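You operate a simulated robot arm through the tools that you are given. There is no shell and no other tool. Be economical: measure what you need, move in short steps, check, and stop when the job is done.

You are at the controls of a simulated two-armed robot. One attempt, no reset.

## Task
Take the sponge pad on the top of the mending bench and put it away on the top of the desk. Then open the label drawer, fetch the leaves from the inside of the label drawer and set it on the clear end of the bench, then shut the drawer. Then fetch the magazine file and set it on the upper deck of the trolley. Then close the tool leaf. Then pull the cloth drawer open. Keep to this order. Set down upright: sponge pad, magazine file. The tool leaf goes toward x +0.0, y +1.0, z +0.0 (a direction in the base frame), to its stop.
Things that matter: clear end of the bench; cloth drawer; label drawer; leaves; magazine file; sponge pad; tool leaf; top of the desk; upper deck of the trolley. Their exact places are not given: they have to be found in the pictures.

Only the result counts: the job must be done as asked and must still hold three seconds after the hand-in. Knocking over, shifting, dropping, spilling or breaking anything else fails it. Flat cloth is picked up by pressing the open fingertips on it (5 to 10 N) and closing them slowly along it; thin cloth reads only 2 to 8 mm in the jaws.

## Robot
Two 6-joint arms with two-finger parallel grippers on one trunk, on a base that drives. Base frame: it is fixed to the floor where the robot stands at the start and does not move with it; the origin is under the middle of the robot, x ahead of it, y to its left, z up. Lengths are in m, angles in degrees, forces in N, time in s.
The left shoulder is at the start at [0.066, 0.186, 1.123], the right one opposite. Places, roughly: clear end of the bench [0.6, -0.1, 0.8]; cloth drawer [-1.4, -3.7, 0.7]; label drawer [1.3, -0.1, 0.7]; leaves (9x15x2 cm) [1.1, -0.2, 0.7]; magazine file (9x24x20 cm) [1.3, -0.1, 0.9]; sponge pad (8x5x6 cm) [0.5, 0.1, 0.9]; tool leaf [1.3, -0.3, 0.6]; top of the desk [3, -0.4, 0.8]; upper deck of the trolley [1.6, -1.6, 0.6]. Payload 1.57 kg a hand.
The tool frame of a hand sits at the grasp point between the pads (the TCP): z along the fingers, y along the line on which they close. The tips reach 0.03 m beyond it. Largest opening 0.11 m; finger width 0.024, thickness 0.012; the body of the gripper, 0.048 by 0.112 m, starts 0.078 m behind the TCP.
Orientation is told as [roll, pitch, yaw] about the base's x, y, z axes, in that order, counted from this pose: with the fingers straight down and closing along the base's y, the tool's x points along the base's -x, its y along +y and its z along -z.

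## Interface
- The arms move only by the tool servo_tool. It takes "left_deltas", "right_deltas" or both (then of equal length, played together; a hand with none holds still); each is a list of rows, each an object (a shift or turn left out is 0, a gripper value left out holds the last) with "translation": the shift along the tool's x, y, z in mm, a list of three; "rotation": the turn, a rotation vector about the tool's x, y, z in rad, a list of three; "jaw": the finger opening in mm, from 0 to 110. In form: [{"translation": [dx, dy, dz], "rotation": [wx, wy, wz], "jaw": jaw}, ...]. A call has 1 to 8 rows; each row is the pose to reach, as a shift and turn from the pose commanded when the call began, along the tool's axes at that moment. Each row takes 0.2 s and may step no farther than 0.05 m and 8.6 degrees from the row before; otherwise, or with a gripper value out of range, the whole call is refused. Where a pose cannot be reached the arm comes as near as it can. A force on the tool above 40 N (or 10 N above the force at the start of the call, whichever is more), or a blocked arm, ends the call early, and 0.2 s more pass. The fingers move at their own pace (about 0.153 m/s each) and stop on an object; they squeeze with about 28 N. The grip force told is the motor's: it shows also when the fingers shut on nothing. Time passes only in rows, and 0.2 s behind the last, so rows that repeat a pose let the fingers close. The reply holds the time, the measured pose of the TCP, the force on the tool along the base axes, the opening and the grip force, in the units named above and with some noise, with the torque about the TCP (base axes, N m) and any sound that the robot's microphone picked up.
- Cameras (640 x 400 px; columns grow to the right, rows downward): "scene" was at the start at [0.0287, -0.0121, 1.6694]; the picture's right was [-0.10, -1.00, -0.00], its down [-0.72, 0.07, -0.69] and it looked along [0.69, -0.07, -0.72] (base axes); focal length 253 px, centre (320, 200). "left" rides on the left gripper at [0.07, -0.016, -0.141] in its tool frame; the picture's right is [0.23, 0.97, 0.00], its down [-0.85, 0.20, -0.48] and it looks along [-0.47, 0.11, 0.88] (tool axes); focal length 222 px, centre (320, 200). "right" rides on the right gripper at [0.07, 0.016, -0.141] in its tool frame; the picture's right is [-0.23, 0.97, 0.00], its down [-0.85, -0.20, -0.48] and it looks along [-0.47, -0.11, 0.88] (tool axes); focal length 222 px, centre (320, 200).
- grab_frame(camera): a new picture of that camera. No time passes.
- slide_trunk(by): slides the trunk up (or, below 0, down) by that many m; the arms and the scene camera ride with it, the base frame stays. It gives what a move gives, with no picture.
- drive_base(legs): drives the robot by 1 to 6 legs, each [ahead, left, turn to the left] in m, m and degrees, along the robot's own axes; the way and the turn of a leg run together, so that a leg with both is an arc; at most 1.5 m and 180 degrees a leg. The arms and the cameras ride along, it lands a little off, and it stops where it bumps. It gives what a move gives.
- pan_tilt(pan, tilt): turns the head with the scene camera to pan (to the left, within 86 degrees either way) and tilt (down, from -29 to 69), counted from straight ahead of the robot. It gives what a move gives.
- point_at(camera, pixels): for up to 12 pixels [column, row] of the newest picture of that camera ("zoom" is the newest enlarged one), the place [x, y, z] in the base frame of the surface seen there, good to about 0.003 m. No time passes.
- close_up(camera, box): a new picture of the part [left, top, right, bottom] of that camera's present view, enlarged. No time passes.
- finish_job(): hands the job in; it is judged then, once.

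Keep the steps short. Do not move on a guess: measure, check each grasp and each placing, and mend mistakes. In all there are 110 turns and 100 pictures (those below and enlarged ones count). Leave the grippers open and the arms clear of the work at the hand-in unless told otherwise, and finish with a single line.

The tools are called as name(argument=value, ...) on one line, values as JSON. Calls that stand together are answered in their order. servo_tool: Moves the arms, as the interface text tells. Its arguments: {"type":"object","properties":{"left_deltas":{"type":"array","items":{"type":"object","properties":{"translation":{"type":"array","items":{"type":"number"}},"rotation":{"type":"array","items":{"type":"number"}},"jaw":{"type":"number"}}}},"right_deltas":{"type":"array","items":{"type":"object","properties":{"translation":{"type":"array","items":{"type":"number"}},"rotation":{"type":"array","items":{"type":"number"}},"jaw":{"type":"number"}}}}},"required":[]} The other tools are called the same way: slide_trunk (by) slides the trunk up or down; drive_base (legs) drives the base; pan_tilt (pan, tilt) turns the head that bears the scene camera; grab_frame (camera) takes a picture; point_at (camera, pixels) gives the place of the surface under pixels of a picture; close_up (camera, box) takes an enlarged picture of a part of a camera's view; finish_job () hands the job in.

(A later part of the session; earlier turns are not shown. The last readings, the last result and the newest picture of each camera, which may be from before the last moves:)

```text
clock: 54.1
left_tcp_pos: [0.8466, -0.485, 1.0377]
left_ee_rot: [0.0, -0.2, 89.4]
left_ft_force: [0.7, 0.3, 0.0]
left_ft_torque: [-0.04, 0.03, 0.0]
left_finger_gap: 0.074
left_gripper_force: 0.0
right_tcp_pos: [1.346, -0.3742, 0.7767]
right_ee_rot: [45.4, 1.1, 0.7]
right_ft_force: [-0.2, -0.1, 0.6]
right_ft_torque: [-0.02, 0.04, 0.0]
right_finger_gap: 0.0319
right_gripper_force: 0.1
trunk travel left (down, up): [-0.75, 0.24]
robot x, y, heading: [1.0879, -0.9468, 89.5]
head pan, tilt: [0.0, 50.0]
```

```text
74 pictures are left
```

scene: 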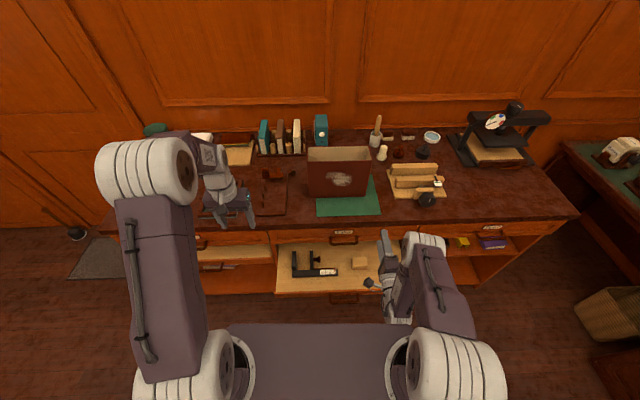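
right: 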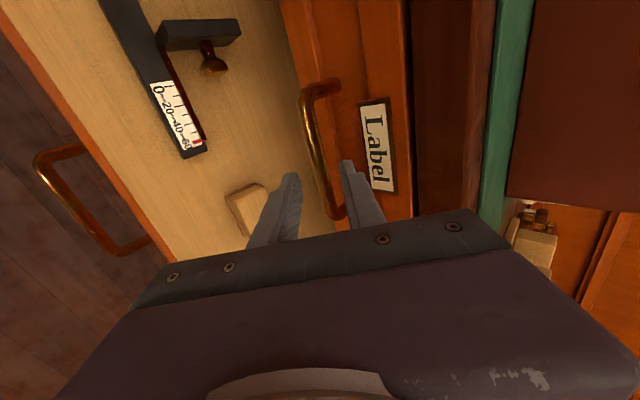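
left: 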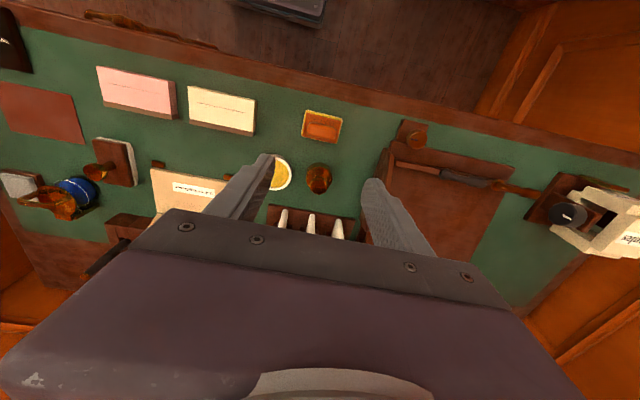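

I enlarge to judge centring of the bar between the fingertips.

close_up(camera="right", box=[260, 80, 400, 220])

point_at(camera="right", pixels=[[308, 120], [314, 140], [320, 160], [326, 175], [330, 190], [296, 185], [347, 170], [322, 174], [365, 150]])

```text
2.86 times, centred on (330, 150) of right
```

zoom: 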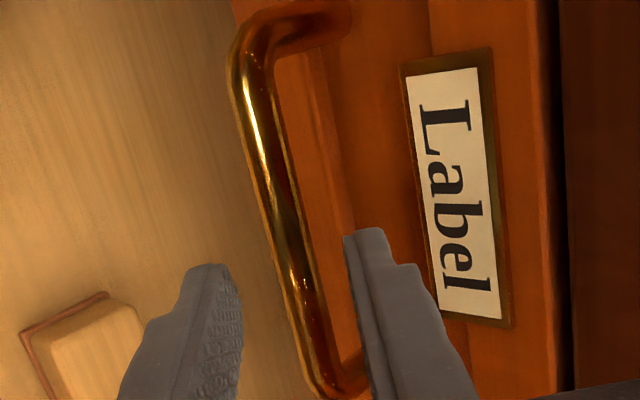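

```text
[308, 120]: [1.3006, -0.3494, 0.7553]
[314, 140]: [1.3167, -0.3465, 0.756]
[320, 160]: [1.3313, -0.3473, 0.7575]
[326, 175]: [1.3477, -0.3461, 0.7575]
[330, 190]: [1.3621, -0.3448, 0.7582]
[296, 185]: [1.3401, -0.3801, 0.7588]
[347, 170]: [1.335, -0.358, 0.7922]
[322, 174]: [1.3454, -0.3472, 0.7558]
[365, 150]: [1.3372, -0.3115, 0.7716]
```

The bar's centre is about 5 mm toward the upper finger. I correct by 4.5 mm, advance 21 mm and close on it.

servo_tool(right_deltas=[{"translation": [0, 4.5, 0], "jaw": 29}, {"translation": [0, 4.5, 12], "jaw": 29}, {"translation": [0, 4.5, 21], "jaw": 29}, {"translation": [0, 4.5, 21], "jaw": 0}, {"translation": [0, 4.5, 21], "jaw": 0}, {"translation": [0, 4.5, 21], "jaw": 0}])

close_up(camera="right", box=[260, 80, 400, 220])

```text
clock: 55.5
left_tcp_pos: [0.8462, -0.4855, 1.0373]
left_ee_rot: [0.1, -0.3, 89.4]
left_ft_force: [0.4, 0.4, -1.0]
left_ft_torque: [-0.01, 0.03, -0.04]
left_finger_gap: 0.0739
left_gripper_force: 0.0
right_tcp_pos: [1.3448, -0.3561, 0.7637]
right_ee_rot: [45.2, 1.1, 0.5]
right_ft_force: [1.1, -4.6, -5.0]
right_ft_torque: [-0.09, -0.72, 0.32]
right_finger_gap: 0.0129
right_gripper_force: 29.8
trunk travel left (down, up): [-0.75, 0.24]
robot x, y, heading: [1.0888, -0.9455, 89.5]
head pan, tilt: [0.0, 50.0]
```

```text
2.86 times, centred on (330, 150) of right
```

zoom: 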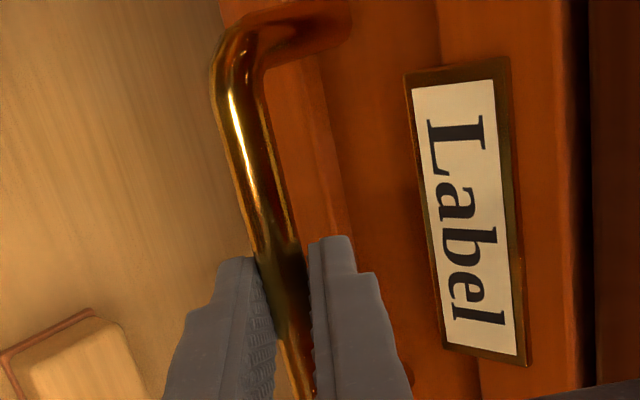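

The bar is firmly gripped (12.9 mm). Before driving back I check how far my base reaches and where the trolley is.

pan_tilt(pan=-86, tilt=60)

grab_frame(camera="scene")

```text
clock: 57.1
left_tcp_pos: [0.8458, -0.4857, 1.0376]
left_ee_rot: [0.0, -0.3, 89.3]
left_ft_force: [0.0, 0.0, -0.5]
left_ft_torque: [-0.02, 0.0, 0.0]
left_finger_gap: 0.0742
left_gripper_force: 0.1
right_tcp_pos: [1.3451, -0.3554, 0.7628]
right_ee_rot: [45.2, 1.1, 0.5]
right_ft_force: [0.4, -10.1, -10.2]
right_ft_torque: [-0.24, -0.51, 0.54]
right_finger_gap: 0.0131
right_gripper_force: 30.0
trunk travel left (down, up): [-0.75, 0.24]
robot x, y, heading: [1.091, -0.9452, 89.5]
head pan, tilt: [-85.9, 60.0]
```

```text
71 pictures are left
```

scene: 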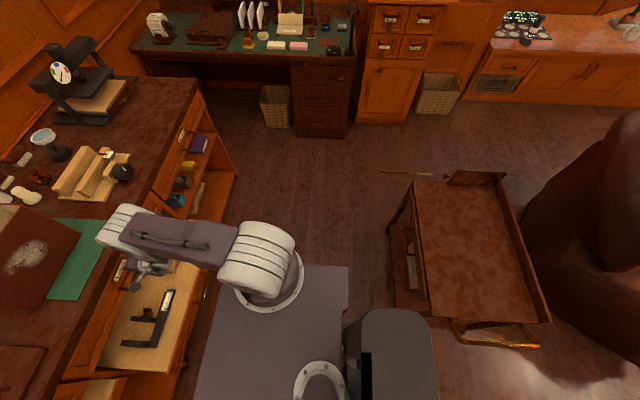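

point_at(camera="scene", pixels=[[395, 320], [432, 325], [436, 395], [345, 300], [425, 340], [347, 268], [388, 225], [428, 318], [455, 320], [540, 345], [500, 180], [480, 250]])

```text
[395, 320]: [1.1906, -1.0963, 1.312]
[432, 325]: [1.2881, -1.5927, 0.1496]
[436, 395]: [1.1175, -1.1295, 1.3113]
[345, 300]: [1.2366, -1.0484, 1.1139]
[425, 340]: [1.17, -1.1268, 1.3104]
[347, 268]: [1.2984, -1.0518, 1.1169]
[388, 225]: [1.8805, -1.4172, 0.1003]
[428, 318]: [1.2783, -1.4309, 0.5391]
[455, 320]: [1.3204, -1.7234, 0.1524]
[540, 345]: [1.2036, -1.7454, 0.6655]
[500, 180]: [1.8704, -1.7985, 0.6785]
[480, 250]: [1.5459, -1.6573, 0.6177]
```

Trolley deck starts at x 1.28, y −1.42; my column's rear is at y≈−1.13. Driving back 0.11 m stays clear, so I pull the drawer with the base by that much.

drive_base(legs=[[-0.11, 0, 0]])

grab_frame(camera="scene")

```text
clock: 58.3
left_tcp_pos: [0.8452, -0.5921, 1.0368]
left_ee_rot: [0.1, -0.1, 89.5]
left_ft_force: [-0.2, 0.5, -0.3]
left_ft_torque: [0.06, 0.04, 0.0]
left_finger_gap: 0.0739
left_gripper_force: 0.0
right_tcp_pos: [1.3444, -0.4628, 0.7619]
right_ee_rot: [45.3, 1.1, 0.6]
right_ft_force: [5.0, 1.3, -11.3]
right_ft_torque: [-0.03, -0.88, 0.22]
right_finger_gap: 0.0131
right_gripper_force: 29.9
trunk travel left (down, up): [-0.75, 0.24]
robot x, y, heading: [1.0888, -1.0527, 89.9]
head pan, tilt: [-85.9, 60.0]
```

```text
70 pictures are left
```

scene: 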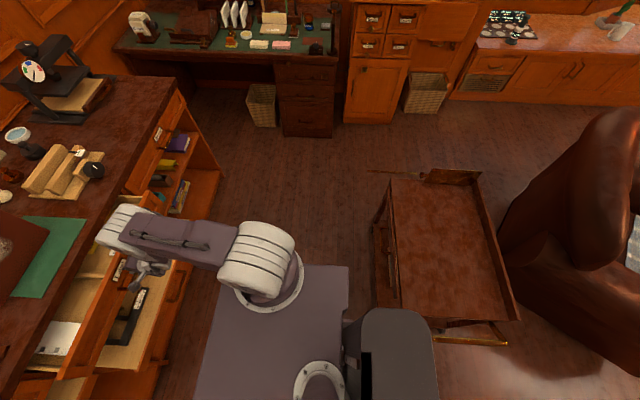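

The drawer follows (opened ~0.107 m) and the white leaves show at (55,340). Now I try pulling with the arm, 60 mm.

servo_tool(right_deltas=[{"translation": [0, -14, -14]}, {"translation": [0, -28, -28]}, {"translation": [0, -42, -42]}, {"translation": [0, -42, -42]}])

```text
clock: 59.3
left_tcp_pos: [0.8446, -0.5942, 1.0369]
left_ee_rot: [0.0, -0.2, 89.4]
left_ft_force: [-0.1, 0.2, 0.0]
left_ft_torque: [0.0, -0.01, -0.02]
left_finger_gap: 0.0739
left_gripper_force: 0.1
right_tcp_pos: [1.3452, -0.5213, 0.7631]
right_ee_rot: [45.3, 1.4, 1.0]
right_ft_force: [-3.3, -2.5, -5.0]
right_ft_torque: [-0.09, -0.55, 0.53]
right_finger_gap: 0.0129
right_gripper_force: 30.3
trunk travel left (down, up): [-0.75, 0.24]
robot x, y, heading: [1.0885, -1.0525, 89.4]
head pan, tilt: [-85.9, 60.0]
```

Works cleanly. Another 60 mm by arm.

servo_tool(right_deltas=[{"translation": [0, -14, -14]}, {"translation": [0, -28, -28]}, {"translation": [0, -42, -42]}, {"translation": [0, -42, -42]}])

pan_tilt(pan=0, tilt=55)

grab_frame(camera="scene")

```text
clock: 60.3
left_tcp_pos: [0.8452, -0.594, 1.0379]
left_ee_rot: [-0.2, -0.3, 89.5]
left_ft_force: [0.1, 1.2, -0.9]
left_ft_torque: [0.0, -0.02, 0.04]
left_finger_gap: 0.0737
left_gripper_force: 0.0
right_tcp_pos: [1.3453, -0.5852, 0.7631]
right_ee_rot: [45.5, 1.2, 0.8]
right_ft_force: [-2.9, -1.1, 0.1]
right_ft_torque: [-0.05, -0.55, 0.49]
right_finger_gap: 0.0128
right_gripper_force: 29.5
trunk travel left (down, up): [-0.75, 0.24]
robot x, y, heading: [1.086, -1.0566, 89.4]
head pan, tilt: [-85.9, 60.0]
```

```text
clock: 61.9
left_tcp_pos: [0.8445, -0.595, 1.0378]
left_ee_rot: [0.0, -0.3, 89.5]
left_ft_force: [-0.4, -0.3, -0.5]
left_ft_torque: [-0.02, 0.04, -0.01]
left_finger_gap: 0.0739
left_gripper_force: 0.1
right_tcp_pos: [1.345, -0.5856, 0.7624]
right_ee_rot: [45.5, 1.4, 0.8]
right_ft_force: [1.5, 0.2, 4.3]
right_ft_torque: [0.08, -0.75, 0.23]
right_finger_gap: 0.013
right_gripper_force: 29.1
trunk travel left (down, up): [-0.75, 0.24]
robot x, y, heading: [1.0887, -1.0586, 89.4]
head pan, tilt: [0.0, 55.0]
```

```text
69 pictures are left
```

scene: 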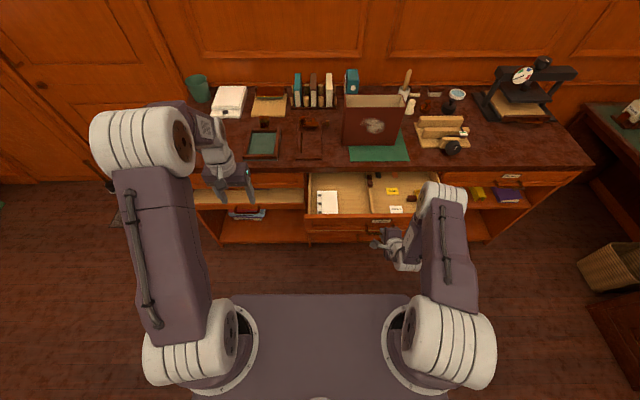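

The drawer is open 0.23 m and the leaves lie at (327,202). I enlarge to measure them.

close_up(camera="scene", box=[290, 160, 450, 260])

point_at(camera="zoom", pixels=[[118, 122], [190, 122], [112, 210], [190, 212], [150, 165], [220, 180], [95, 150], [150, 225], [150, 235], [70, 100], [320, 230], [350, 60]])

```text
4.00 times, centred on (370, 210) of scene
```

zoom: 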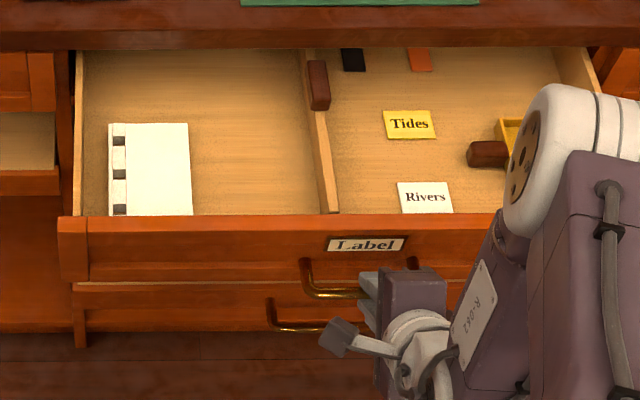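

```text
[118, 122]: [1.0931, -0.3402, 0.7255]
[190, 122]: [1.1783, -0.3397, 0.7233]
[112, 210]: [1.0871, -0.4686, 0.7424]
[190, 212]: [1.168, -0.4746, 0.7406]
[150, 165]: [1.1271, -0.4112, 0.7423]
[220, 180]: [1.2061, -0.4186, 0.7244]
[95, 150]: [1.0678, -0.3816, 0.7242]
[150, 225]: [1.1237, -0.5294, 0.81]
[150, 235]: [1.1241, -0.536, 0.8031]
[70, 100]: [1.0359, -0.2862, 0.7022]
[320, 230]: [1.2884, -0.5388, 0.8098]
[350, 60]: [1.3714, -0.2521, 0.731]
```

Leaves: x 1.085–1.172, y −0.345 to ≈−0.49, top z 0.742. They lie 0.64 m ahead, too far for the left hand, so I first let go of the handle with the right hand and retreat along the approach line.

servo_tool(right_deltas=[{"jaw": 32}, {"jaw": 32}, {"translation": [0, 0, -25], "jaw": 32}, {"translation": [0, 0, -70]}, {"translation": [0, 0, -110]}, {"translation": [0, 35, -145]}, {"translation": [0, 70, -180]}])

close_up(camera="scene", box=[290, 140, 470, 260])

```text
clock: 63.5
left_tcp_pos: [0.8435, -0.595, 1.0386]
left_ee_rot: [-0.1, -0.4, 89.4]
left_ft_force: [0.0, -0.1, 0.0]
left_ft_torque: [0.01, 0.0, 0.0]
left_finger_gap: 0.0741
left_gripper_force: 0.0
right_tcp_pos: [1.3525, -0.6544, 0.9371]
right_ee_rot: [45.4, 1.1, 0.6]
right_ft_force: [-0.5, -1.0, 0.3]
right_ft_torque: [0.01, -0.01, -0.04]
right_finger_gap: 0.0321
right_gripper_force: 0.1
right hand out of reach, approached as far as the arm can: row 7
trunk travel left (down, up): [-0.75, 0.24]
robot x, y, heading: [1.0886, -1.0543, 89.6]
head pan, tilt: [0.0, 55.0]
```

```text
3.33 times, centred on (380, 200) of scene
```

zoom: 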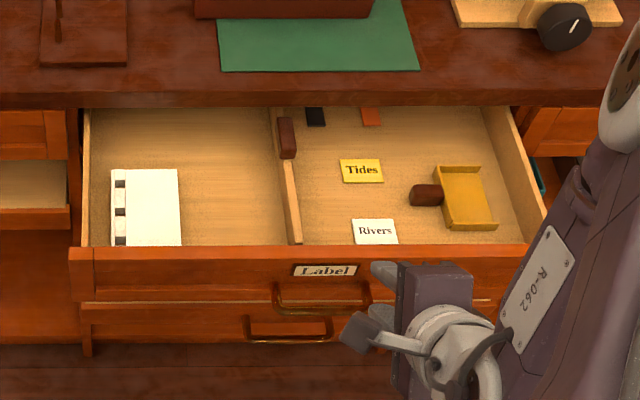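

Released cleanly; the drawer stays open. I drive 0.11 m ahead and 0.11 m right so the left hand reaches the leaves.

drive_base(legs=[[0.11, -0.11, 0.4]])

servo_tool(left_deltas=[{"translation": [-15, -35, 0], "jaw": 102}, {"translation": [-30, -75, 0], "jaw": 102}, {"translation": [-45, -115, 0]}, {"translation": [-60, -150, 0]}, {"translation": [-70, -174, 0]}])

grab_frame(camera="left")

```text
clock: 64.8
left_tcp_pos: [0.9527, -0.4902, 1.0386]
left_ee_rot: [-0.1, -0.3, 89.6]
left_ft_force: [0.1, 0.8, -0.5]
left_ft_torque: [0.03, 0.01, -0.02]
left_finger_gap: 0.074
left_gripper_force: 0.0
right_tcp_pos: [1.4622, -0.5479, 0.9374]
right_ee_rot: [45.6, 0.9, 0.7]
right_ft_force: [0.0, -0.6, 0.5]
right_ft_torque: [0.01, -0.03, -0.02]
right_finger_gap: 0.032
right_gripper_force: 0.0
trunk travel left (down, up): [-0.75, 0.24]
robot x, y, heading: [1.2002, -0.9482, 89.6]
head pan, tilt: [0.0, 55.0]
```

```text
clock: 66.0
left_tcp_pos: [1.1302, -0.4192, 1.0387]
left_ee_rot: [-0.1, -0.2, 89.7]
left_ft_force: [0.6, -0.3, 0.1]
left_ft_torque: [-0.04, 0.04, -0.01]
left_finger_gap: 0.1018
left_gripper_force: 0.1
right_tcp_pos: [1.4624, -0.5456, 0.9373]
right_ee_rot: [45.4, 1.1, 0.8]
right_ft_force: [-0.2, 0.1, -0.3]
right_ft_torque: [-0.01, -0.01, 0.02]
right_finger_gap: 0.0322
right_gripper_force: 0.0
trunk travel left (down, up): [-0.75, 0.24]
robot x, y, heading: [1.1977, -0.9505, 89.5]
head pan, tilt: [0.0, 55.0]
```

```text
66 pictures are left
```

left: 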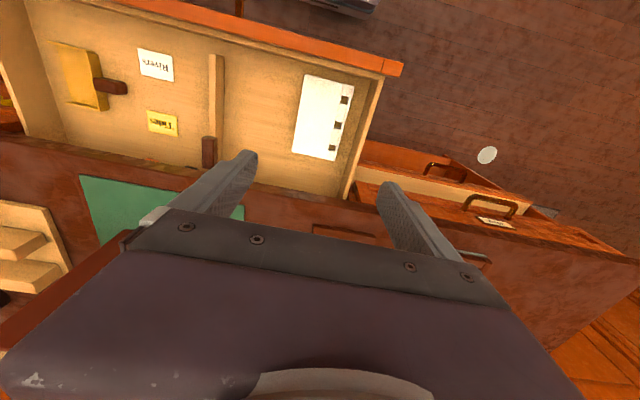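

I measure the leaves and the drawer walls from above.

close_up(camera="left", box=[260, 50, 420, 210])

point_at(camera="left", pixels=[[307, 77], [352, 86], [335, 160], [293, 152], [325, 120], [362, 90], [370, 90], [380, 85], [345, 190], [348, 150], [275, 130], [355, 66]])

```text
2.50 times, centred on (340, 130) of left
```

zoom: 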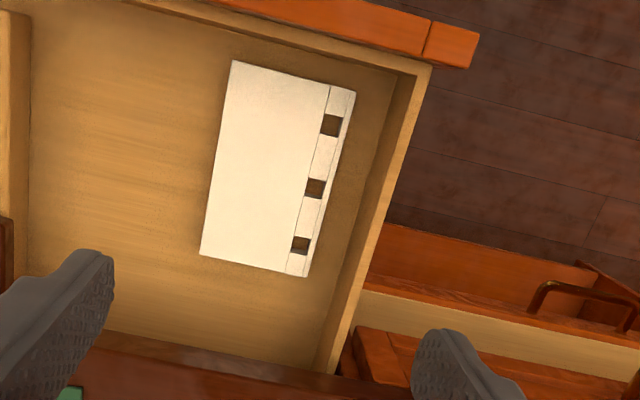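

```text
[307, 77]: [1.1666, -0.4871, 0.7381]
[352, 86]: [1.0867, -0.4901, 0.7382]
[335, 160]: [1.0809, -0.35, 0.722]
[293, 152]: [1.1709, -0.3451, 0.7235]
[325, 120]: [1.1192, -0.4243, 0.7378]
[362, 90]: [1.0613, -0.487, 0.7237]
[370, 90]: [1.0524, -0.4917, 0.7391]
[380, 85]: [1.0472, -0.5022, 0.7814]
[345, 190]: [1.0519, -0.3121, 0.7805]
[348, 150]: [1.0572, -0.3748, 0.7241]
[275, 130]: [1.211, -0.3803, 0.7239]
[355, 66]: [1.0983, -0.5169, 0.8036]
```

x and y are right. I descend 240 mm, then check before going between wall and leaves.

servo_tool(left_deltas=[{"translation": [0, 0, 50], "jaw": 104}, {"translation": [0, 0, 100]}, {"translation": [0, 0, 150]}, {"translation": [0, 0, 200]}, {"translation": [0, 0, 235]}, {"translation": [0, 0, 235]}])

grab_frame(camera="left")

```text
clock: 67.5
left_tcp_pos: [1.1272, -0.4221, 0.804]
left_ee_rot: [0.0, -0.2, 89.6]
left_ft_force: [-0.2, -0.7, 0.3]
left_ft_torque: [-0.03, -0.02, 0.05]
left_finger_gap: 0.1041
left_gripper_force: 0.0
right_tcp_pos: [1.4624, -0.5475, 0.9353]
right_ee_rot: [45.4, 1.2, 0.8]
right_ft_force: [-0.2, 0.3, -0.4]
right_ft_torque: [0.02, 0.0, 0.0]
right_finger_gap: 0.0322
right_gripper_force: 0.0
trunk travel left (down, up): [-0.75, 0.24]
robot x, y, heading: [1.1993, -0.9466, 89.9]
head pan, tilt: [0.0, 55.0]
```

```text
64 pictures are left
```

left: 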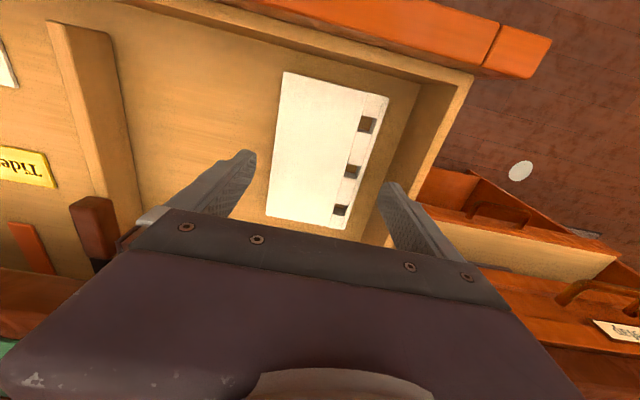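

I shift 2 mm away from the wall, descend 47 mm slowly and close.

servo_tool(left_deltas=[{"translation": [0, -2, 20], "jaw": 104}, {"translation": [0, -2, 38]}, {"translation": [0, -2, 47]}, {"translation": [0, -2, 47], "jaw": 70}, {"translation": [0, -2, 47], "jaw": 70}, {"translation": [0, -2, 47], "jaw": 70}])

grab_frame(camera="left")

```text
clock: 68.8
left_tcp_pos: [1.129, -0.4195, 0.7583]
left_ee_rot: [0.1, -0.2, 89.7]
left_ft_force: [-1.3, -0.2, 2.2]
left_ft_torque: [0.04, 0.17, -0.06]
left_finger_gap: 0.089
left_gripper_force: 27.8
right_tcp_pos: [1.4623, -0.545, 0.9362]
right_ee_rot: [45.4, 1.1, 0.7]
right_ft_force: [0.1, 0.5, -0.3]
right_ft_torque: [0.0, -0.01, -0.01]
right_finger_gap: 0.0319
right_gripper_force: 0.0
trunk travel left (down, up): [-0.75, 0.24]
robot x, y, heading: [1.1994, -0.9488, 89.6]
head pan, tilt: [0.0, 55.0]
```

```text
63 pictures are left
```

left: 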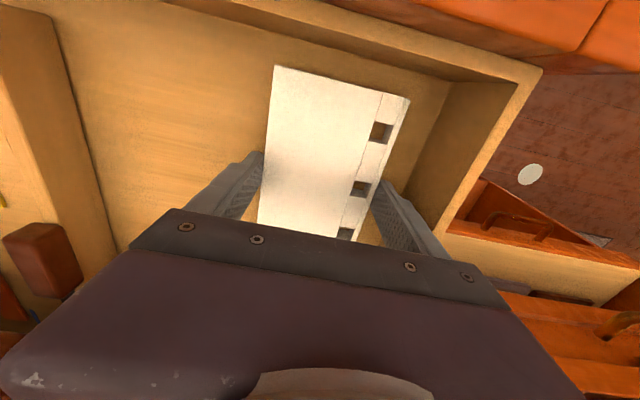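

Held at 89 mm width. I lift straight up and check.

servo_tool(left_deltas=[{"translation": [0, 0, -15]}, {"translation": [0, 0, -45]}, {"translation": [0, 0, -95]}, {"translation": [0, 0, -145]}, {"translation": [0, 0, -195]}, {"translation": [0, 0, -240]}, {"translation": [0, 0, -280]}])

grab_frame(camera="left")

pan_tilt(pan=30, tilt=50)

grab_frame(camera="scene")

```text
clock: 70.5
left_tcp_pos: [1.1304, -0.4188, 1.0379]
left_ee_rot: [0.0, -0.3, 89.6]
left_ft_force: [0.3, 0.4, -0.4]
left_ft_torque: [0.01, -0.03, 0.0]
left_finger_gap: 0.0893
left_gripper_force: 28.4
right_tcp_pos: [1.463, -0.5469, 0.9358]
right_ee_rot: [45.5, 1.1, 0.6]
right_ft_force: [-0.3, 0.4, -0.3]
right_ft_torque: [0.03, -0.02, -0.01]
right_finger_gap: 0.0322
right_gripper_force: 0.0
trunk travel left (down, up): [-0.75, 0.24]
robot x, y, heading: [1.199, -0.9481, 89.5]
head pan, tilt: [0.0, 55.0]
```

```text
62 pictures are left
```

left: 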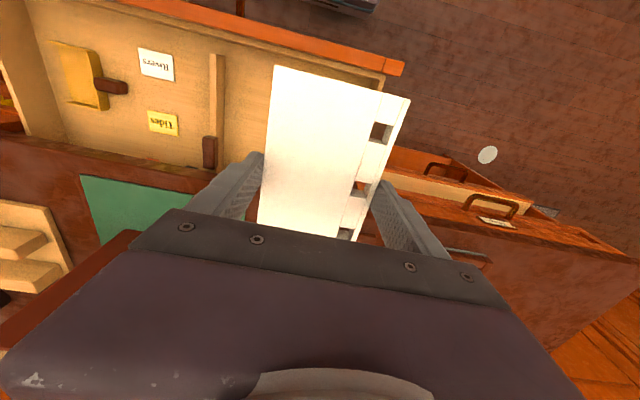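

```text
clock: 71.4
left_tcp_pos: [1.1318, -0.4184, 1.0371]
left_ee_rot: [0.0, -0.2, 89.7]
left_ft_force: [-0.6, 0.3, -1.3]
left_ft_torque: [0.0, -0.05, 0.0]
left_finger_gap: 0.0892
left_gripper_force: 27.7
right_tcp_pos: [1.4629, -0.5454, 0.9361]
right_ee_rot: [45.5, 1.1, 0.7]
right_ft_force: [-0.4, -0.2, -0.1]
right_ft_torque: [0.0, 0.0, 0.0]
right_finger_gap: 0.0321
right_gripper_force: 0.2
trunk travel left (down, up): [-0.75, 0.24]
robot x, y, heading: [1.199, -0.9475, 89.6]
head pan, tilt: [30.0, 50.0]
```

```text
61 pictures are left
```

scene: 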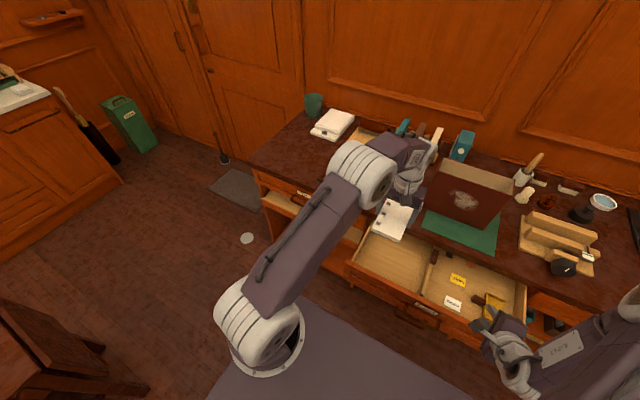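

The leaves are up. Next I raise the right hand out of the way and drive to the clear end (target about (0.57, −0.14)).

servo_tool(right_deltas=[{"translation": [0, 25, -25]}, {"translation": [0, 50, -50]}, {"translation": [0, 75, -75]}, {"translation": [0, 100, -100]}])

drive_base(legs=[[0, 0.45, 0], [0.27, 0.14, 0.4]])

pan_tilt(pan=0, tilt=58)

grab_frame(camera="scene")

grab_frame(camera="left")

```text
clock: 72.4
left_tcp_pos: [1.1296, -0.4214, 1.0382]
left_ee_rot: [-0.1, -0.2, 89.5]
left_ft_force: [-0.4, -0.4, -1.4]
left_ft_torque: [0.02, -0.02, 0.02]
left_finger_gap: 0.0892
left_gripper_force: 28.2
right_tcp_pos: [1.4776, -0.5227, 1.0819]
right_ee_rot: [45.3, 1.0, 0.7]
right_ft_force: [-0.4, -0.1, 0.6]
right_ft_torque: [-0.03, -0.02, -0.03]
right_finger_gap: 0.0319
right_gripper_force: 0.1
right hand out of reach, approached as far as the arm can: row 1, 2, 3, 4
trunk travel left (down, up): [-0.75, 0.24]
robot x, y, heading: [1.2037, -0.9495, 89.8]
head pan, tilt: [30.0, 50.0]
```

```text
clock: 76.8
left_tcp_pos: [0.5355, -0.1468, 1.0373]
left_ee_rot: [-0.1, -0.3, 90.5]
left_ft_force: [0.4, 0.5, -1.0]
left_ft_torque: [0.0, -0.03, -0.01]
left_finger_gap: 0.0892
left_gripper_force: 27.7
right_tcp_pos: [0.885, -0.2405, 1.0809]
right_ee_rot: [45.3, 1.1, 1.8]
right_ft_force: [1.1, -0.5, -0.1]
right_ft_torque: [0.01, 0.02, -0.01]
right_finger_gap: 0.0319
right_gripper_force: 0.0
trunk travel left (down, up): [-0.75, 0.24]
robot x, y, heading: [0.6122, -0.6739, 90.8]
head pan, tilt: [30.0, 50.0]
```

```text
clock: 77.7
left_tcp_pos: [0.5361, -0.1446, 1.0379]
left_ee_rot: [0.0, -0.3, 90.6]
left_ft_force: [0.2, -1.2, -1.5]
left_ft_torque: [0.02, 0.0, 0.02]
left_finger_gap: 0.0893
left_gripper_force: 27.1
right_tcp_pos: [0.8849, -0.2412, 1.0808]
right_ee_rot: [45.2, 1.1, 1.8]
right_ft_force: [0.6, -0.3, 0.5]
right_ft_torque: [-0.01, 0.01, 0.01]
right_finger_gap: 0.032
right_gripper_force: 0.0
trunk travel left (down, up): [-0.75, 0.24]
robot x, y, heading: [0.6141, -0.673, 90.6]
head pan, tilt: [0.0, 58.0]
```

```text
60 pictures are left
```

scene: 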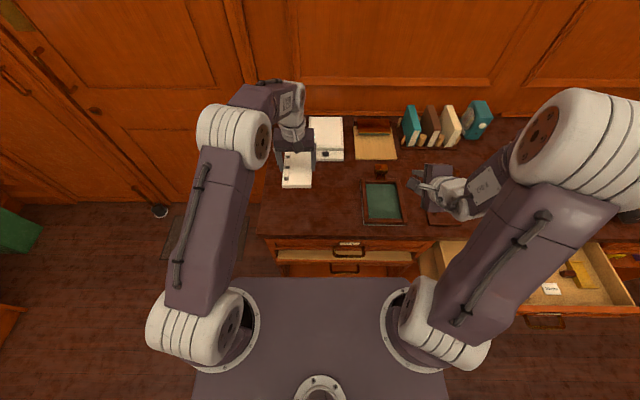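

```text
59 pictures are left
```

left: 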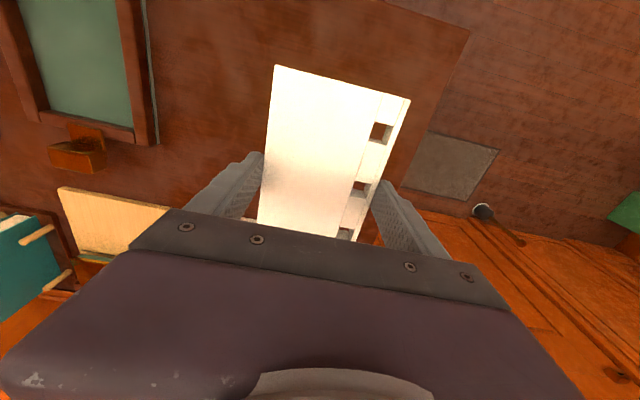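

point_at(camera="scene", pixels=[[330, 158], [325, 165], [318, 150], [330, 180], [330, 233], [265, 230], [297, 180], [365, 215]])

```text
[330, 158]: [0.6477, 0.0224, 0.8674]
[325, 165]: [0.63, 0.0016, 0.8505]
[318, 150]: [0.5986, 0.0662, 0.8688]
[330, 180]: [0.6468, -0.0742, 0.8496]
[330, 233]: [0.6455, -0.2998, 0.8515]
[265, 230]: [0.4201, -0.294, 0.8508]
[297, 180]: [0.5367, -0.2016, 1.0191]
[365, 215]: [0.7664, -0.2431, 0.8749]
```

Clear area confirmed (book starts at y 0.0, bench edge −0.30). I lower the leaves to about 4 mm above the bench.

servo_tool(left_deltas=[{"translation": [10, -20, 20]}, {"translation": [10, -20, 65]}, {"translation": [10, -20, 110]}, {"translation": [10, -20, 140]}, {"translation": [10, -20, 149]}, {"translation": [10, -20, 149]}])

servo_tool(left_deltas=[{"translation": [0, 0, 2]}, {"translation": [0, 0, 4]}, {"translation": [0, 0, 4]}])

```text
clock: 79.1
left_tcp_pos: [0.5562, -0.1563, 0.8869]
left_ee_rot: [0.1, -0.3, 90.6]
left_ft_force: [-0.9, 0.0, -1.2]
left_ft_torque: [0.01, -0.02, 0.04]
left_finger_gap: 0.0893
left_gripper_force: 28.2
right_tcp_pos: [0.885, -0.2401, 1.0799]
right_ee_rot: [45.3, 1.0, 1.7]
right_ft_force: [-0.4, -0.6, 0.2]
right_ft_torque: [0.0, 0.02, -0.03]
right_finger_gap: 0.0321
right_gripper_force: 0.1
trunk travel left (down, up): [-0.75, 0.24]
robot x, y, heading: [0.6142, -0.6723, 90.6]
head pan, tilt: [0.0, 58.0]
```

```text
clock: 79.9
left_tcp_pos: [0.5571, -0.155, 0.8826]
left_ee_rot: [0.0, -0.3, 90.6]
left_ft_force: [-0.6, 0.3, -2.0]
left_ft_torque: [-0.02, 0.0, 0.03]
left_finger_gap: 0.0893
left_gripper_force: 28.3
right_tcp_pos: [0.8846, -0.241, 1.0821]
right_ee_rot: [45.2, 1.1, 1.8]
right_ft_force: [-0.2, -0.5, 0.8]
right_ft_torque: [0.0, -0.03, -0.01]
right_finger_gap: 0.0319
right_gripper_force: 0.0
trunk travel left (down, up): [-0.75, 0.24]
robot x, y, heading: [0.614, -0.6763, 90.6]
head pan, tilt: [0.0, 58.0]
```

servo_tool(left_deltas=[{"translation": [0, 0, 1]}, {"translation": [0, 0, 2]}, {"translation": [0, 0, 2]}])

```text
clock: 80.7
left_tcp_pos: [0.5567, -0.1556, 0.8828]
left_ee_rot: [-0.1, -0.5, 90.6]
left_ft_force: [-0.2, 2.3, 18.8]
left_ft_torque: [-0.43, 0.2, 0.02]
left_finger_gap: 0.089
left_gripper_force: 28.1
right_tcp_pos: [0.8841, -0.2423, 1.083]
right_ee_rot: [45.4, 1.1, 1.8]
right_ft_force: [0.0, 0.5, 0.0]
right_ft_torque: [0.01, 0.0, -0.03]
right_finger_gap: 0.0319
right_gripper_force: 0.0
trunk travel left (down, up): [-0.75, 0.24]
robot x, y, heading: [0.6163, -0.6716, 90.8]
head pan, tilt: [0.0, 58.0]
```

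Contact (19 N). I open and rise.

servo_tool(left_deltas=[{"translation": [0, 0, -2]}, {"translation": [0, 0, -2], "jaw": 106}, {"translation": [0, 0, -2], "jaw": 106}, {"translation": [0, 0, -30]}, {"translation": [0, 0, -80]}, {"translation": [0, 0, -130]}, {"translation": [0, 0, -170]}])

grab_frame(camera="left")

```text
clock: 82.3
left_tcp_pos: [0.5576, -0.1538, 1.0534]
left_ee_rot: [0.0, -0.2, 90.6]
left_ft_force: [0.3, -1.6, 0.0]
left_ft_torque: [0.03, -0.01, 0.04]
left_finger_gap: 0.1057
left_gripper_force: 0.1
right_tcp_pos: [0.8846, -0.242, 1.0808]
right_ee_rot: [45.3, 1.2, 1.8]
right_ft_force: [-0.3, -0.2, 0.4]
right_ft_torque: [-0.02, -0.01, -0.01]
right_finger_gap: 0.0322
right_gripper_force: 0.0
trunk travel left (down, up): [-0.75, 0.24]
robot x, y, heading: [0.6151, -0.6737, 90.7]
head pan, tilt: [0.0, 58.0]
```

```text
58 pictures are left
```

left: 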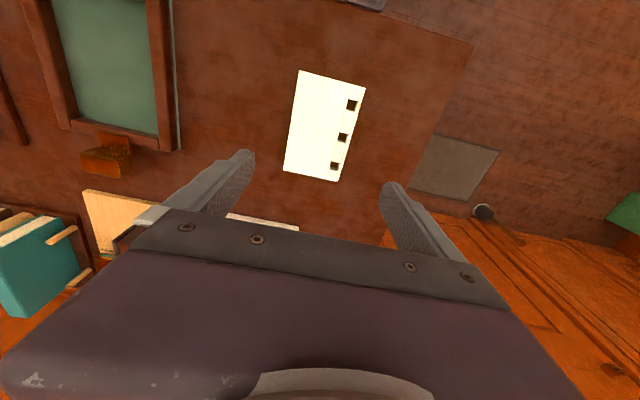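

The leaves lie flat on the clear end. Now I drive back to in front of the label drawer to shut it with the right hand.

drive_base(legs=[[-0.38, 0, -0.7], [0, -0.47, 0]])

servo_tool(right_deltas=[{"jaw": 0}, {"translation": [0, -25, 25], "jaw": 0}, {"translation": [0, -50, 50], "jaw": 0}, {"translation": [0, -75, 75], "jaw": 0}, {"translation": [0, -100, 100], "jaw": 0}])

grab_frame(camera="scene")

```text
clock: 87.1
left_tcp_pos: [1.0363, -0.538, 1.0537]
left_ee_rot: [-0.1, -0.4, 89.3]
left_ft_force: [0.3, -0.2, 0.4]
left_ft_torque: [-0.01, 0.02, -0.03]
left_finger_gap: 0.1062
left_gripper_force: 0.0
right_tcp_pos: [1.3634, -0.6351, 1.082]
right_ee_rot: [45.4, 1.0, 0.4]
right_ft_force: [-0.3, 0.0, -0.8]
right_ft_torque: [0.02, -0.01, -0.04]
right_finger_gap: 0.0322
right_gripper_force: 0.0
trunk travel left (down, up): [-0.75, 0.24]
robot x, y, heading: [1.0804, -1.061, 89.2]
head pan, tilt: [0.0, 58.0]
```

```text
clock: 88.3
left_tcp_pos: [1.0376, -0.539, 1.0506]
left_ee_rot: [0.0, -0.4, 89.2]
left_ft_force: [1.0, 0.5, -1.0]
left_ft_torque: [0.02, 0.04, -0.01]
left_finger_gap: 0.1059
left_gripper_force: 0.1
right_tcp_pos: [1.3611, -0.6313, 0.9376]
right_ee_rot: [45.3, 1.2, 0.4]
right_ft_force: [0.1, 0.3, 0.8]
right_ft_torque: [-0.01, 0.0, -0.02]
right_finger_gap: 0.0
right_gripper_force: 21.7
trunk travel left (down, up): [-0.75, 0.24]
robot x, y, heading: [1.0786, -1.0597, 89.0]
head pan, tilt: [0.0, 58.0]
```

```text
57 pictures are left
```

scene: 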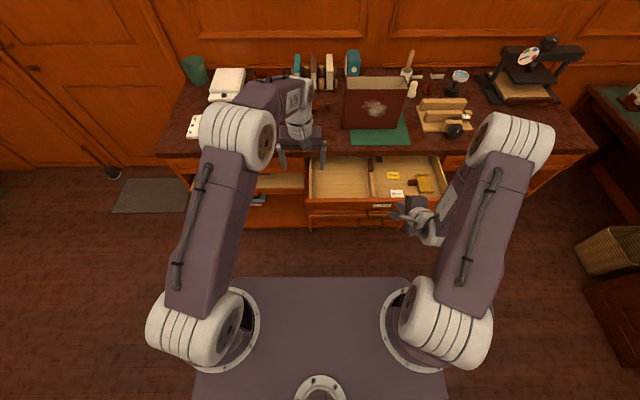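

I bring the closed right fingertips just in front of the drawer face, above the handle (z≈0.785).

servo_tool(right_deltas=[{"translation": [10, -20, 30], "jaw": 0}, {"translation": [20, -40, 60], "jaw": 0}, {"translation": [20, -57, 90], "jaw": 0}, {"translation": [20, -72, 116], "jaw": 0}, {"translation": [20, -72, 116], "jaw": 0}])

close_up(camera="right", box=[220, 60, 420, 240])

```text
clock: 89.5
left_tcp_pos: [1.0376, -0.5394, 1.0522]
left_ee_rot: [0.0, -0.3, 89.2]
left_ft_force: [-0.1, 0.2, 0.0]
left_ft_torque: [0.01, 0.02, 0.0]
left_finger_gap: 0.1059
left_gripper_force: 0.0
right_tcp_pos: [1.3403, -0.6046, 0.8062]
right_ee_rot: [45.3, 1.3, 0.6]
right_ft_force: [-0.5, 0.2, -0.7]
right_ft_torque: [-0.06, 0.01, 0.02]
right_finger_gap: 0.0
right_gripper_force: 21.1
trunk travel left (down, up): [-0.75, 0.24]
robot x, y, heading: [1.0825, -1.0599, 89.0]
head pan, tilt: [0.0, 58.0]
```

```text
2.22 times, centred on (320, 150) of right
```

zoom: 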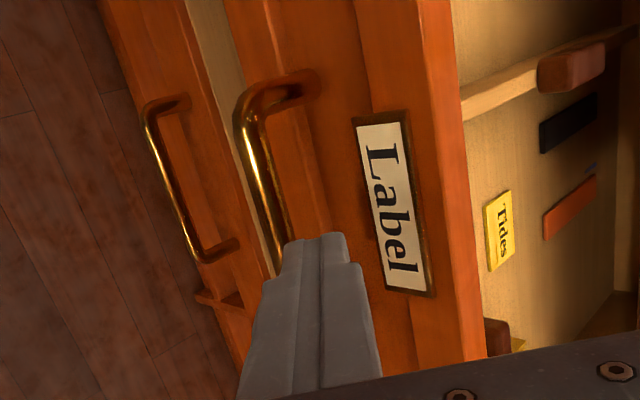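

Tips are above the handle, facing the wood. I push the drawer in by driving ahead 0.2 m.

drive_base(legs=[[0.2, 0, 0.5]])

grab_frame(camera="right")

```text
clock: 91.1
left_tcp_pos: [1.0331, -0.3424, 1.0527]
left_ee_rot: [0.0, -0.3, 89.8]
left_ft_force: [0.9, -0.4, 0.2]
left_ft_torque: [0.03, 0.0, -0.03]
left_finger_gap: 0.106
left_gripper_force: 0.1
right_tcp_pos: [1.3367, -0.4039, 0.8064]
right_ee_rot: [45.4, 1.3, 1.2]
right_ft_force: [-0.7, 0.0, -0.1]
right_ft_torque: [-0.02, -0.04, 0.02]
right_finger_gap: 0.0001
right_gripper_force: 21.2
trunk travel left (down, up): [-0.75, 0.24]
robot x, y, heading: [1.0887, -0.8621, 89.9]
head pan, tilt: [0.0, 58.0]
```

```text
55 pictures are left
```

right: 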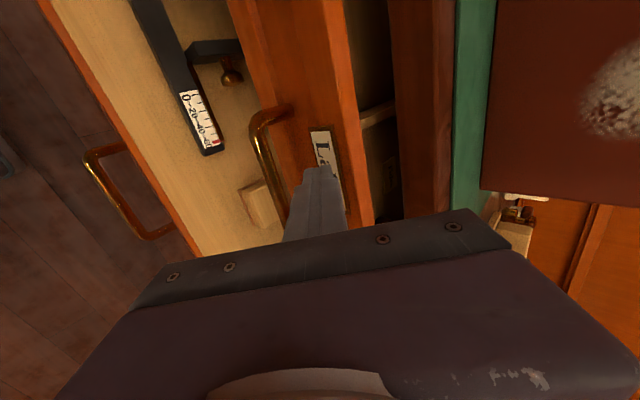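

Nearly shut; ~6 cm left. I finish with the arm until it feels the stop.

servo_tool(right_deltas=[{"translation": [0, 12, 12], "jaw": 0}, {"translation": [0, 24, 24], "jaw": 0}, {"translation": [0, 34, 34], "jaw": 0}, {"translation": [0, 40, 40], "jaw": 0}, {"translation": [0, 45, 45], "jaw": 0}, {"translation": [0, 47, 47], "jaw": 0}, {"translation": [0, 49, 49], "jaw": 0}])

grab_frame(camera="right")

```text
clock: 92.7
left_tcp_pos: [1.035, -0.3418, 1.053]
left_ee_rot: [-0.1, -0.2, 89.8]
left_ft_force: [-0.2, -0.4, 0.2]
left_ft_torque: [0.03, -0.01, -0.02]
left_finger_gap: 0.1062
left_gripper_force: 0.1
right_tcp_pos: [1.338, -0.3363, 0.8061]
right_ee_rot: [45.2, 1.7, 1.4]
right_ft_force: [0.0, -8.1, 1.2]
right_ft_torque: [-0.1, -0.03, -0.11]
right_finger_gap: 0.0
right_gripper_force: 21.4
trunk travel left (down, up): [-0.75, 0.24]
robot x, y, heading: [1.0859, -0.8607, 89.9]
head pan, tilt: [0.0, 58.0]
```

```text
54 pictures are left
```

right: 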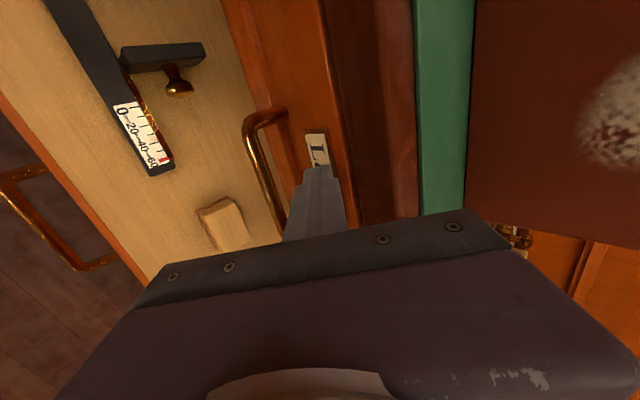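

8 N resistance; I push 5 mm more to be sure it is the stop.

servo_tool(right_deltas=[{"translation": [0, 2, 2], "jaw": 0}, {"translation": [0, 4, 4], "jaw": 0}, {"translation": [0, 4, 4], "jaw": 0}])

point_at(camera="right", pixels=[[310, 60], [290, 80], [312, 130], [370, 60], [340, 100], [265, 180]])

```text
clock: 93.5
left_tcp_pos: [1.0359, -0.3451, 1.0541]
left_ee_rot: [-0.1, -0.6, 89.7]
left_ft_force: [0.0, 0.0, 0.3]
left_ft_torque: [-0.01, 0.0, -0.03]
left_finger_gap: 0.1061
left_gripper_force: 0.0
right_tcp_pos: [1.3368, -0.3355, 0.8072]
right_ee_rot: [45.0, 1.9, 1.3]
right_ft_force: [4.3, -38.9, -0.4]
right_ft_torque: [-0.56, -0.09, -0.53]
right_finger_gap: 0.0003
right_gripper_force: 21.3
trunk travel left (down, up): [-0.75, 0.24]
robot x, y, heading: [1.0864, -0.863, 89.9]
head pan, tilt: [0.0, 58.0]
```

```text
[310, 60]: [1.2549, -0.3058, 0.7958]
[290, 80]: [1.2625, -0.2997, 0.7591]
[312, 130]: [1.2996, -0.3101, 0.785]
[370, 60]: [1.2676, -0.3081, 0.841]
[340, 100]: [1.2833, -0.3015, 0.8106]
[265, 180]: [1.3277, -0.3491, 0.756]
```

39 N with no motion: the drawer is shut. I back the right hand off and up, and use the left hand camera to see my own base's front edge.

servo_tool(right_deltas=[{"translation": [0, -10, -10], "jaw": 110}, {"translation": [0, -20, -45], "jaw": 110}, {"translation": [0, -5, -80], "jaw": 110}, {"translation": [0, 25, -115], "jaw": 110}, {"translation": [0, 55, -150], "jaw": 110}, {"translation": [0, 85, -185], "jaw": 110}, {"translation": [0, 115, -215], "jaw": 110}])

grab_frame(camera="left")

grab_frame(camera="scene")

```text
clock: 95.1
left_tcp_pos: [1.034, -0.3412, 1.0533]
left_ee_rot: [0.0, -0.3, 89.8]
left_ft_force: [1.1, 0.2, -0.4]
left_ft_torque: [0.03, -0.01, 0.02]
left_finger_gap: 0.1059
left_gripper_force: 0.0
right_tcp_pos: [1.3381, -0.3962, 1.0397]
right_ee_rot: [45.3, 1.4, 1.2]
right_ft_force: [0.1, 0.9, 0.2]
right_ft_torque: [0.02, -0.01, 0.02]
right_finger_gap: 0.1103
right_gripper_force: 0.0
trunk travel left (down, up): [-0.75, 0.24]
robot x, y, heading: [1.0889, -0.8618, 89.4]
head pan, tilt: [0.0, 58.0]
```

```text
53 pictures are left
```

left: 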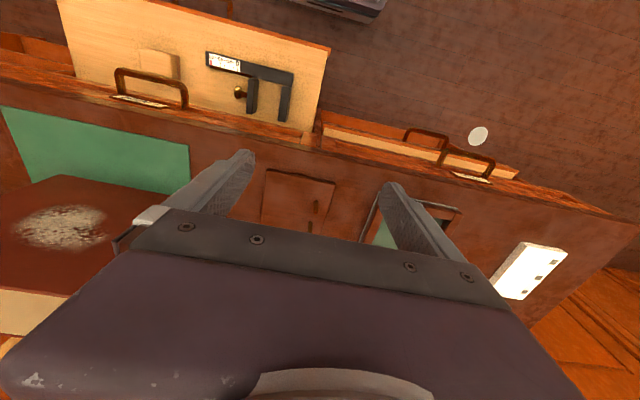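

```text
52 pictures are left
```

scene: 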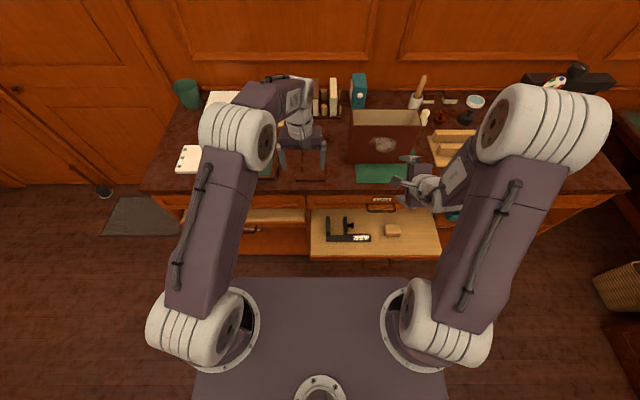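

point_at(camera="left", pixels=[[300, 5], [340, 15], [375, 12], [290, 2], [380, 3], [360, 22]])

close_up(camera="scene", box=[320, 80, 460, 200])

point_at(camera="zoom", pixels=[[148, 100], [155, 160], [420, 100], [430, 155], [250, 150], [280, 250], [250, 110], [400, 250], [140, 250], [470, 140], [270, 130], [200, 105]])

```text
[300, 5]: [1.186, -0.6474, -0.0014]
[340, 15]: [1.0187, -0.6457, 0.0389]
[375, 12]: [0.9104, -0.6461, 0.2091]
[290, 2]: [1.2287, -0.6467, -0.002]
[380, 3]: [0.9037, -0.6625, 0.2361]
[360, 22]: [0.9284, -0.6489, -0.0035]
```

```text
3.33 times, centred on (390, 140) of scene
```

zoom: 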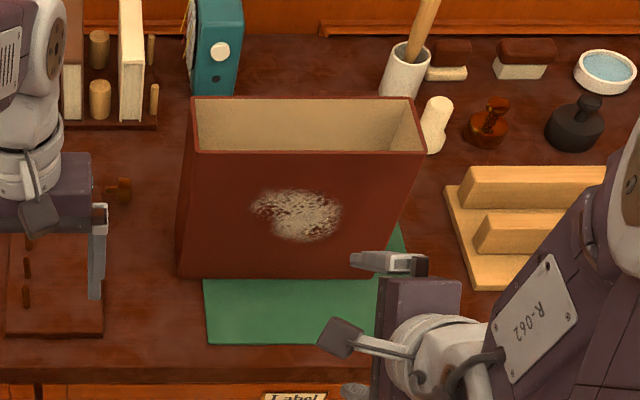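

```text
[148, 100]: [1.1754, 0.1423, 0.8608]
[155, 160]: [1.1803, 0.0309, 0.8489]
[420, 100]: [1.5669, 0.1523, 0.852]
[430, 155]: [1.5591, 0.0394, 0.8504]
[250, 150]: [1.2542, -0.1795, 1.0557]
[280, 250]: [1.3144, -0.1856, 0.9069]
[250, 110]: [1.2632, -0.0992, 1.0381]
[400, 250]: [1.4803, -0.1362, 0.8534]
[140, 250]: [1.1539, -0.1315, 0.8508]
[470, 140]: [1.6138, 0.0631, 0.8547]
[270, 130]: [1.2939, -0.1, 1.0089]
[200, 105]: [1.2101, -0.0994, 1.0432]
```

My base front is only 0.22 m ahead of the axis and low, so it fits under the leaf. The file: front wall y −0.183, back ≈−0.095, top z 1.055, centre x≈1.31. I turn the right fingers straight down (+45°) while raising; the left hand also goes up and back.

servo_tool(right_deltas=[{"translation": [0, 11, -11], "rotation": [0.131, 0, 0], "jaw": 110}, {"translation": [0, 22, -22], "rotation": [0.262, 0, 0]}, {"translation": [0, 33, -33], "rotation": [0.393, 0, 0]}, {"translation": [0, 44, -44], "rotation": [0.524, 0, 0]}, {"translation": [0, 55, -55], "rotation": [0.655, 0, 0]}, {"translation": [0, 66, -66], "rotation": [0.79, 0, 0]}, {"translation": [0, 77, -77], "rotation": [0.79, 0, 0]}], left_deltas=[{"translation": [20, 0, -20]}, {"translation": [40, 0, -40]}, {"translation": [60, 0, -60]}, {"translation": [80, 0, -80]}, {"translation": [100, 0, -100]}, {"translation": [120, 0, -120]}, {"translation": [120, 0, -120]}])

drive_base(legs=[[0.2, -0.02, 0.6]])

grab_frame(camera="right")

```text
clock: 96.7
left_tcp_pos: [1.0336, -0.4604, 1.1705]
left_ee_rot: [0.0, -0.3, 89.7]
left_ft_force: [0.6, 0.5, -0.8]
left_ft_torque: [-0.02, 0.0, -0.02]
left_finger_gap: 0.1061
left_gripper_force: 0.0
right_tcp_pos: [1.3447, -0.3997, 1.1506]
right_ee_rot: [0.0, 1.3, 1.1]
right_ft_force: [0.0, 0.1, 0.7]
right_ft_torque: [0.04, -0.01, -0.03]
right_finger_gap: 0.1099
right_gripper_force: 0.0
right hand out of reach, approached as far as the arm can: row 2, 3
trunk travel left (down, up): [-0.75, 0.24]
robot x, y, heading: [1.0884, -0.8613, 89.6]
head pan, tilt: [0.0, 58.0]
```

```text
clock: 98.3
left_tcp_pos: [1.0503, -0.264, 1.1705]
left_ee_rot: [0.0, -0.3, 90.3]
left_ft_force: [-0.2, 0.0, 0.8]
left_ft_torque: [0.02, -0.04, -0.02]
left_finger_gap: 0.1058
left_gripper_force: 0.2
right_tcp_pos: [1.3618, -0.2012, 1.1501]
right_ee_rot: [0.2, 1.4, 1.7]
right_ft_force: [0.3, -0.2, -0.7]
right_ft_torque: [0.01, -0.01, 0.0]
right_finger_gap: 0.11
right_gripper_force: 0.1
trunk travel left (down, up): [-0.75, 0.24]
robot x, y, heading: [1.1057, -0.6618, 90.6]
head pan, tilt: [0.0, 58.0]
```

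```text
50 pictures are left
```

right: 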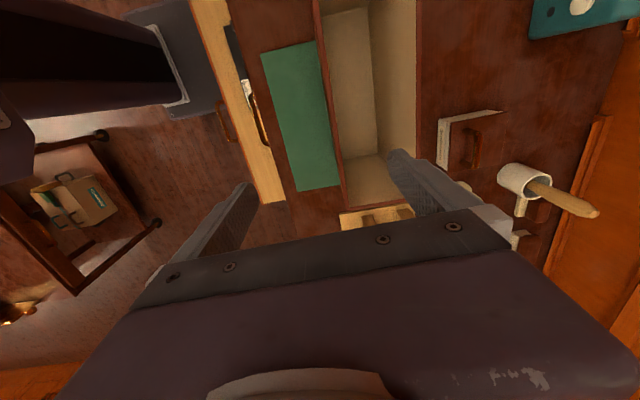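

I measure the file's walls precisely in this view.

point_at(camera="right", pixels=[[317, 40], [326, 90], [338, 165], [416, 40], [416, 90], [414, 130], [390, 60], [347, 205], [345, 195], [355, 5]])

close_up(camera="right", box=[240, 0, 480, 220])

```text
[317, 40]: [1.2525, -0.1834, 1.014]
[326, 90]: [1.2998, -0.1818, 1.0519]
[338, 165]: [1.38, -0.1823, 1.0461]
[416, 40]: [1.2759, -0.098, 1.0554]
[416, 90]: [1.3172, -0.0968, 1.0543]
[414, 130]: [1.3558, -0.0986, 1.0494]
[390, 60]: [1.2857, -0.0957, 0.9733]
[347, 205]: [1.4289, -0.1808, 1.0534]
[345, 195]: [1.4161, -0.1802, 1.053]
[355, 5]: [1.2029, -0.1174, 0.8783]
```

```text
1.82 times, centred on (360, 110) of right
```

zoom: 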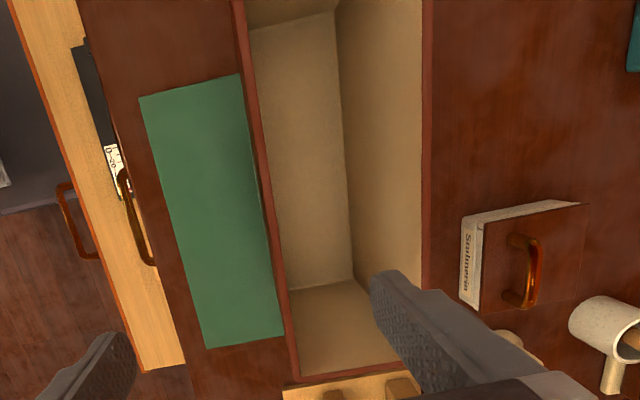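

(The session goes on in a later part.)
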